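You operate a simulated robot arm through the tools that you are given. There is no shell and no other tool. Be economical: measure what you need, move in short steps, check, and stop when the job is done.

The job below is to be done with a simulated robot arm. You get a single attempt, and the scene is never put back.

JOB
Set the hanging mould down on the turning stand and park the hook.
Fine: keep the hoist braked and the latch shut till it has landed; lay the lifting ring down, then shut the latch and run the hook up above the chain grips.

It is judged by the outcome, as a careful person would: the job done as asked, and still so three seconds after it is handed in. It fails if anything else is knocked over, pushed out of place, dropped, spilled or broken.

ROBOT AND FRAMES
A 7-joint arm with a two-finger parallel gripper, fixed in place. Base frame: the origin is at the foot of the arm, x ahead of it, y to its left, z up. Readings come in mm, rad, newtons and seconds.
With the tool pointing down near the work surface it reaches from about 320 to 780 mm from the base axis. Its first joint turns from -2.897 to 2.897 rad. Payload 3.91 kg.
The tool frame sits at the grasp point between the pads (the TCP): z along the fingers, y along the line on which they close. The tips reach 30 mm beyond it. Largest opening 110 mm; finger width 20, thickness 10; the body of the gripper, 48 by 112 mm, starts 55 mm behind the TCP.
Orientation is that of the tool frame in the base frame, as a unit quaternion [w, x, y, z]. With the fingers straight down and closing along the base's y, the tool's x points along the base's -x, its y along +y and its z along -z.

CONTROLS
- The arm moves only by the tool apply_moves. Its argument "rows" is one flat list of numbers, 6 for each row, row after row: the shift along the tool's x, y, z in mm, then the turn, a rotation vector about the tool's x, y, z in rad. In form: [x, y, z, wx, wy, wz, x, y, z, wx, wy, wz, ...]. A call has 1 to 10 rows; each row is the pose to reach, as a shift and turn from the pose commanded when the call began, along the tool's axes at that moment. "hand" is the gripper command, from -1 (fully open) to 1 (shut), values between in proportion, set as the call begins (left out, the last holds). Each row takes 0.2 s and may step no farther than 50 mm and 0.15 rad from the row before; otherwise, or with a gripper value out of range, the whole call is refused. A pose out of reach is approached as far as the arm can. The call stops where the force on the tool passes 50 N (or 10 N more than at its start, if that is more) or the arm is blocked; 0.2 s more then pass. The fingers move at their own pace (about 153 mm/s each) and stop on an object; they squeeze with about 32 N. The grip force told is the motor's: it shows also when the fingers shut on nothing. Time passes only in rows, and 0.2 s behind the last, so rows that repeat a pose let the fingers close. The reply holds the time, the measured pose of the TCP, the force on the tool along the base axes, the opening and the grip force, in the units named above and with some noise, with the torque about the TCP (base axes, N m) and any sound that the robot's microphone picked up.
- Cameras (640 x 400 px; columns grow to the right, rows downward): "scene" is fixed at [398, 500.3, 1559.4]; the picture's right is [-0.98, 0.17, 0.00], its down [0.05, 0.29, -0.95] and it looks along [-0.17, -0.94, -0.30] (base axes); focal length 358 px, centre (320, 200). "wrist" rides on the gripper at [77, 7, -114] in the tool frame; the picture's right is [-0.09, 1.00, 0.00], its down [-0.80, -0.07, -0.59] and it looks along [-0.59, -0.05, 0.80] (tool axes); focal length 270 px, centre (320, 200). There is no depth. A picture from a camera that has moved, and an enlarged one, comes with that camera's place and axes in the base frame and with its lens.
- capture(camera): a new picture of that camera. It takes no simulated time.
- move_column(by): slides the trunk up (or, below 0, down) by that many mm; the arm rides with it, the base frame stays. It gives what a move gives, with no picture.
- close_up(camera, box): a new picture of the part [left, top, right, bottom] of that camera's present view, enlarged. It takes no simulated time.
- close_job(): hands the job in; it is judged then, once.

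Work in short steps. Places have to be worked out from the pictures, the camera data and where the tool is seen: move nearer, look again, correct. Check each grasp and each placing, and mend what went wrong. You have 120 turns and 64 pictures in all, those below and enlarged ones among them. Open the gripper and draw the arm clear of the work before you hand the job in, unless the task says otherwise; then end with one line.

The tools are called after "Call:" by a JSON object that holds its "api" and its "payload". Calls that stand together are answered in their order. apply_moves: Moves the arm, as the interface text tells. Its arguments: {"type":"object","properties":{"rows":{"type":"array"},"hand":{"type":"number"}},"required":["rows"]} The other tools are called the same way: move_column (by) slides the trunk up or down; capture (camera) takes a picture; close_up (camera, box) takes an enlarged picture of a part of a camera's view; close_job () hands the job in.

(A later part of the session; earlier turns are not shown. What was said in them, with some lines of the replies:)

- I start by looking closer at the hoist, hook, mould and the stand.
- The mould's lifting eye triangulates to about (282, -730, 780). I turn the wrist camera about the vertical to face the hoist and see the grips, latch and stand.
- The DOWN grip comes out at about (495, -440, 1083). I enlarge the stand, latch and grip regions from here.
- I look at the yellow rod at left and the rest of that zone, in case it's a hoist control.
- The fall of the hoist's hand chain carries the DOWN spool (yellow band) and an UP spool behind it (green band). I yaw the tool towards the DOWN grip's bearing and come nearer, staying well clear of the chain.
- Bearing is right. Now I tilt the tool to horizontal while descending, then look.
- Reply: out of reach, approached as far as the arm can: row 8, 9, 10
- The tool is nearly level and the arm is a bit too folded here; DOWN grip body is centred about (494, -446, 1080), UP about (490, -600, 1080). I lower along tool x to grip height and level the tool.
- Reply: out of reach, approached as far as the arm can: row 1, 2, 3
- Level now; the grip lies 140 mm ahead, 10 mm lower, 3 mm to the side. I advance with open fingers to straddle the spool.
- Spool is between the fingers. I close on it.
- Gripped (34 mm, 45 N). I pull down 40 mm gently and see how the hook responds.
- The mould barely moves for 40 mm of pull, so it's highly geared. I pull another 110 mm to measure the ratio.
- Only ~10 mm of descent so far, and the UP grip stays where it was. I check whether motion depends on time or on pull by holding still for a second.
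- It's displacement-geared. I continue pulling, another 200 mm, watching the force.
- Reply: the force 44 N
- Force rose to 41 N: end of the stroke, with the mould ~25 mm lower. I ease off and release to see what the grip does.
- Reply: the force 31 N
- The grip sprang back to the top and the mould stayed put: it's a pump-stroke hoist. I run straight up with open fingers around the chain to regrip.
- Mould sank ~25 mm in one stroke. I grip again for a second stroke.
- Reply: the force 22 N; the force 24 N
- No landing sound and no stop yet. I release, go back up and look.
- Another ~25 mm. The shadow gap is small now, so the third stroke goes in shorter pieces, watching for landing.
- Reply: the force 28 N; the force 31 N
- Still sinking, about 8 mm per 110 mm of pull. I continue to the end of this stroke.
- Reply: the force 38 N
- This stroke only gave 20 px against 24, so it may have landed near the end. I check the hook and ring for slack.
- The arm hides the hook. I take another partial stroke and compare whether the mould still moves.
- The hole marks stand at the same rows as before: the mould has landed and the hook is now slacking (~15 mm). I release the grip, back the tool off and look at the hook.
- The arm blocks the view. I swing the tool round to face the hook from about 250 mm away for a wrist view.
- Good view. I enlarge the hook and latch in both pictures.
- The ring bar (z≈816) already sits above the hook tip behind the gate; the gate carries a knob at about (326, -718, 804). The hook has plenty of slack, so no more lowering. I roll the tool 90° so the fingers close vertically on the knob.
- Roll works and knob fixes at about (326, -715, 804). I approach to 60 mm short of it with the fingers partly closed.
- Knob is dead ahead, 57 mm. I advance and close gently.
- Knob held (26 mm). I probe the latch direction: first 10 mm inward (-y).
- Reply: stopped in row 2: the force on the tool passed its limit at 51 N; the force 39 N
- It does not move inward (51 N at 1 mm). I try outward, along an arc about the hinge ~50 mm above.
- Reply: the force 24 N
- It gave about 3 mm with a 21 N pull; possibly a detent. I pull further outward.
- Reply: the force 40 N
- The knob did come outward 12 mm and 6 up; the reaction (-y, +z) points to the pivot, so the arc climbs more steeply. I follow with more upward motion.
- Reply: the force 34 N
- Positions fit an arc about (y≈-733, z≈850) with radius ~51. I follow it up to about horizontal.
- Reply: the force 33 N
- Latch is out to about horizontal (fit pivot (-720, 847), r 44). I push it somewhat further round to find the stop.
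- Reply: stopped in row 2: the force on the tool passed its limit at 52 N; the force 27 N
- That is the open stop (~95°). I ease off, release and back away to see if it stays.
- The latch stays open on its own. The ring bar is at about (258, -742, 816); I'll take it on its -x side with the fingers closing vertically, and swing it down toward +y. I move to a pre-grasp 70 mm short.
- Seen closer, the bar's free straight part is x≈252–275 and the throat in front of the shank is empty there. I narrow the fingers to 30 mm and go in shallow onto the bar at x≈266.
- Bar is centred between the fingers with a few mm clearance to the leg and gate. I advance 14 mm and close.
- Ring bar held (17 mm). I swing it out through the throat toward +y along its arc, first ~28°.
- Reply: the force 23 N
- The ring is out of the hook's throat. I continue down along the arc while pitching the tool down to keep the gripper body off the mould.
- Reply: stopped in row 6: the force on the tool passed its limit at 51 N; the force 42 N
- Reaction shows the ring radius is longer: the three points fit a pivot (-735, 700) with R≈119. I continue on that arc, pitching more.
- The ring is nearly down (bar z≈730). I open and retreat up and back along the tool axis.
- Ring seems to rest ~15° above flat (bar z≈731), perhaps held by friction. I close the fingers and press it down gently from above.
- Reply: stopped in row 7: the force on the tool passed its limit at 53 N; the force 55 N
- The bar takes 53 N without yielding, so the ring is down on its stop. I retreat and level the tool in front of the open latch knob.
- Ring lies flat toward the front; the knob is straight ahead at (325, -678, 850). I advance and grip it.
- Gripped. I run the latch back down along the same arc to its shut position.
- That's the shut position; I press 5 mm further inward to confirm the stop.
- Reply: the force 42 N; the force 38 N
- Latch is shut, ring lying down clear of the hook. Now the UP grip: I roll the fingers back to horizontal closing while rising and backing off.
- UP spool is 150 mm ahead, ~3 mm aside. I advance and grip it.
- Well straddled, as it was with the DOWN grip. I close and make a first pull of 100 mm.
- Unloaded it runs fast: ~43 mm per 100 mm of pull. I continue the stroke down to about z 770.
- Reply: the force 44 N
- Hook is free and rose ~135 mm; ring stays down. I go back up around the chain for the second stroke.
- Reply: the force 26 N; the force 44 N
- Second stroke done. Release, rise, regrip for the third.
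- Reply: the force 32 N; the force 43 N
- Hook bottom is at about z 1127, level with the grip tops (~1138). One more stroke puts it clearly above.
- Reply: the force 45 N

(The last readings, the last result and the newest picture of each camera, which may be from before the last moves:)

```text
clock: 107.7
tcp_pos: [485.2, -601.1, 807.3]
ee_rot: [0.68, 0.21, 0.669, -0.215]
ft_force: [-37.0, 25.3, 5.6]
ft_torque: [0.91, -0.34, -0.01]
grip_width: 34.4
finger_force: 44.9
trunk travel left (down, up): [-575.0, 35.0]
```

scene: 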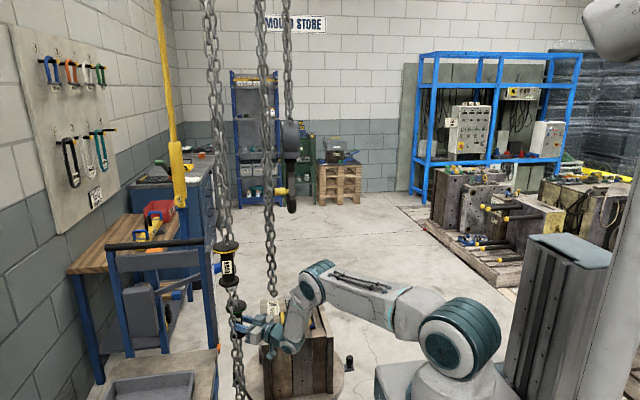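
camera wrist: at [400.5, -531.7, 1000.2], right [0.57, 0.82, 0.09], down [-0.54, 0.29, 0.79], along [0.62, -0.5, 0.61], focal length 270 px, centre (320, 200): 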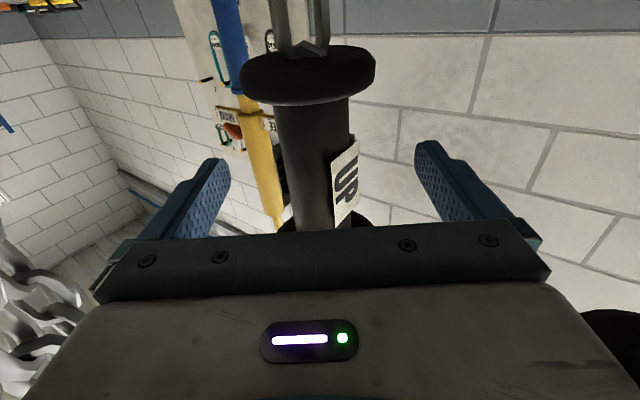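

Now I release, back the tool out along its axis and check everything.

Call:
{"api": "apply_moves", "payload": {"rows": [0, 0, 0, 0, 0, 0, 0, 0, 0, 0, 0, 0, 0, 0, 0, 0, 0, 0], "hand": -1}}

Call:
{"api": "apply_moves", "payload": {"rows": [0, 0, -35, 0, 0, 0, 0, 0, -70, 0, 0, 0, 0, 0, -105, 0, 0, 0, 0, 0, -140, 0, 0, 0, -20, 0, -170, 0, 0, 0, -45, 0, -200, 0, 0, 0, -70, 0, -230, 0, 0, 0]}}

Call:
{"api": "capture", "payload": {"camera": "scene"}}

```text
clock: 108.5
tcp_pos: [488.4, -603.2, 806.7]
ee_rot: [0.68, 0.209, 0.669, -0.215]
ft_force: [-0.3, -1.0, -0.2]
ft_torque: [0.03, -0.01, 0.01]
grip_width: 109.9
finger_force: 0.3
trunk travel left (down, up): [-575.0, 35.0]
```

```text
clock: 110.1
tcp_pos: [297.2, -471.2, 872.5]
ee_rot: [0.68, 0.21, 0.669, -0.215]
ft_force: [0.3, 0.2, -0.5]
ft_torque: [0.0, 0.02, 0.03]
grip_width: 110.0
finger_force: 0.1
trunk travel left (down, up): [-575.0, 35.0]
```

```text
3 pictures are left
```

scene: 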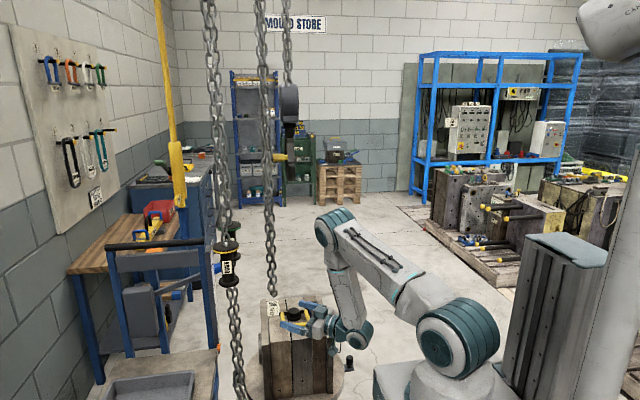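

Hook bottom is now ~1250, well above the grips. I draw the arm further clear and take a last look at mould, ring and latch.

Call:
{"api": "apply_moves", "payload": {"rows": [-25, -20, -20, 0, 0, 0, -50, -40, -40, 0, 0, 0, -80, -60, -60, 0, 0, 0, -110, -70, -80, 0, 0, 0, -140, -80, -90, 0, 0, 0]}}

Call:
{"api": "close_up", "payload": {"camera": "scene", "box": [220, 280, 380, 400]}}

Call:
{"api": "close_up", "payload": {"camera": "scene", "box": [240, 70, 340, 190]}}

```text
clock: 111.3
tcp_pos: [174.8, -481.5, 1012.5]
ee_rot: [0.68, 0.209, 0.669, -0.215]
ft_force: [-0.5, -0.5, -0.2]
ft_torque: [0.01, -0.05, 0.01]
grip_width: 110.0
finger_force: 0.0
trunk travel left (down, up): [-575.0, 35.0]
```

```text
3.33 times, centred on (300, 340) of scene
camera zoom: at [398.0, 500.3, 1559.4], right [-0.98, 0.17, 0.0], down [0.05, 0.29, -0.95], along [-0.17, -0.94, -0.3], focal length 1194 px, centre (387, -267)
```

zoom: 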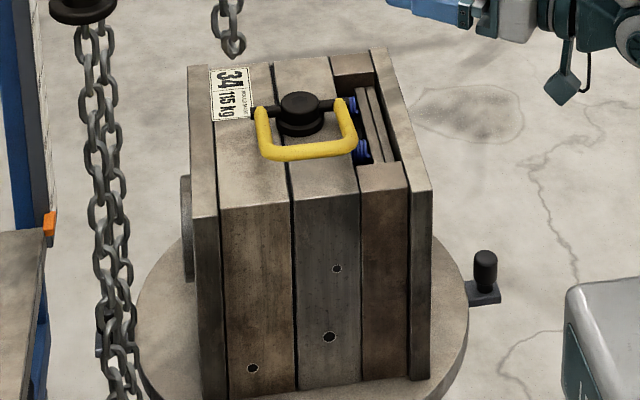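

```text
3.33 times, centred on (290, 130) of scene
camera zoom: at [398.0, 500.3, 1559.4], right [-0.98, 0.17, 0.0], down [0.05, 0.29, -0.95], along [-0.17, -0.94, -0.3], focal length 1194 px, centre (420, 433)
```

zoom: 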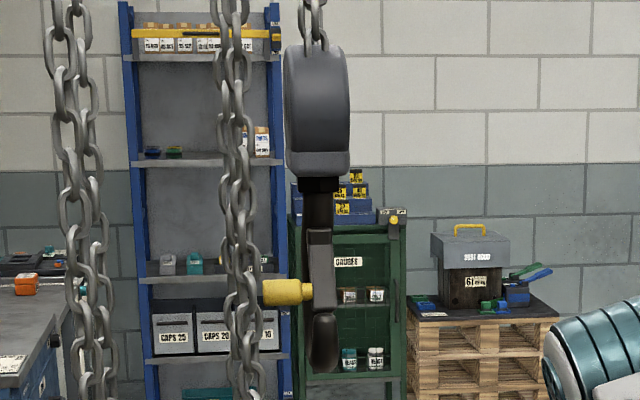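

The mould sits on the stand with its ring lying flat, the latch is shut, the hook hangs above the grips, and the arm is clear. I hand the job in.

Call:
{"api": "close_job", "payload": {}}

```text
The job is handed in.
```

I set the mould down on the turning stand, laid its lifting ring flat, shut the latch and ran the hook up to about 100 mm above the chain grips. The gripper is open and the arm is clear of the work.
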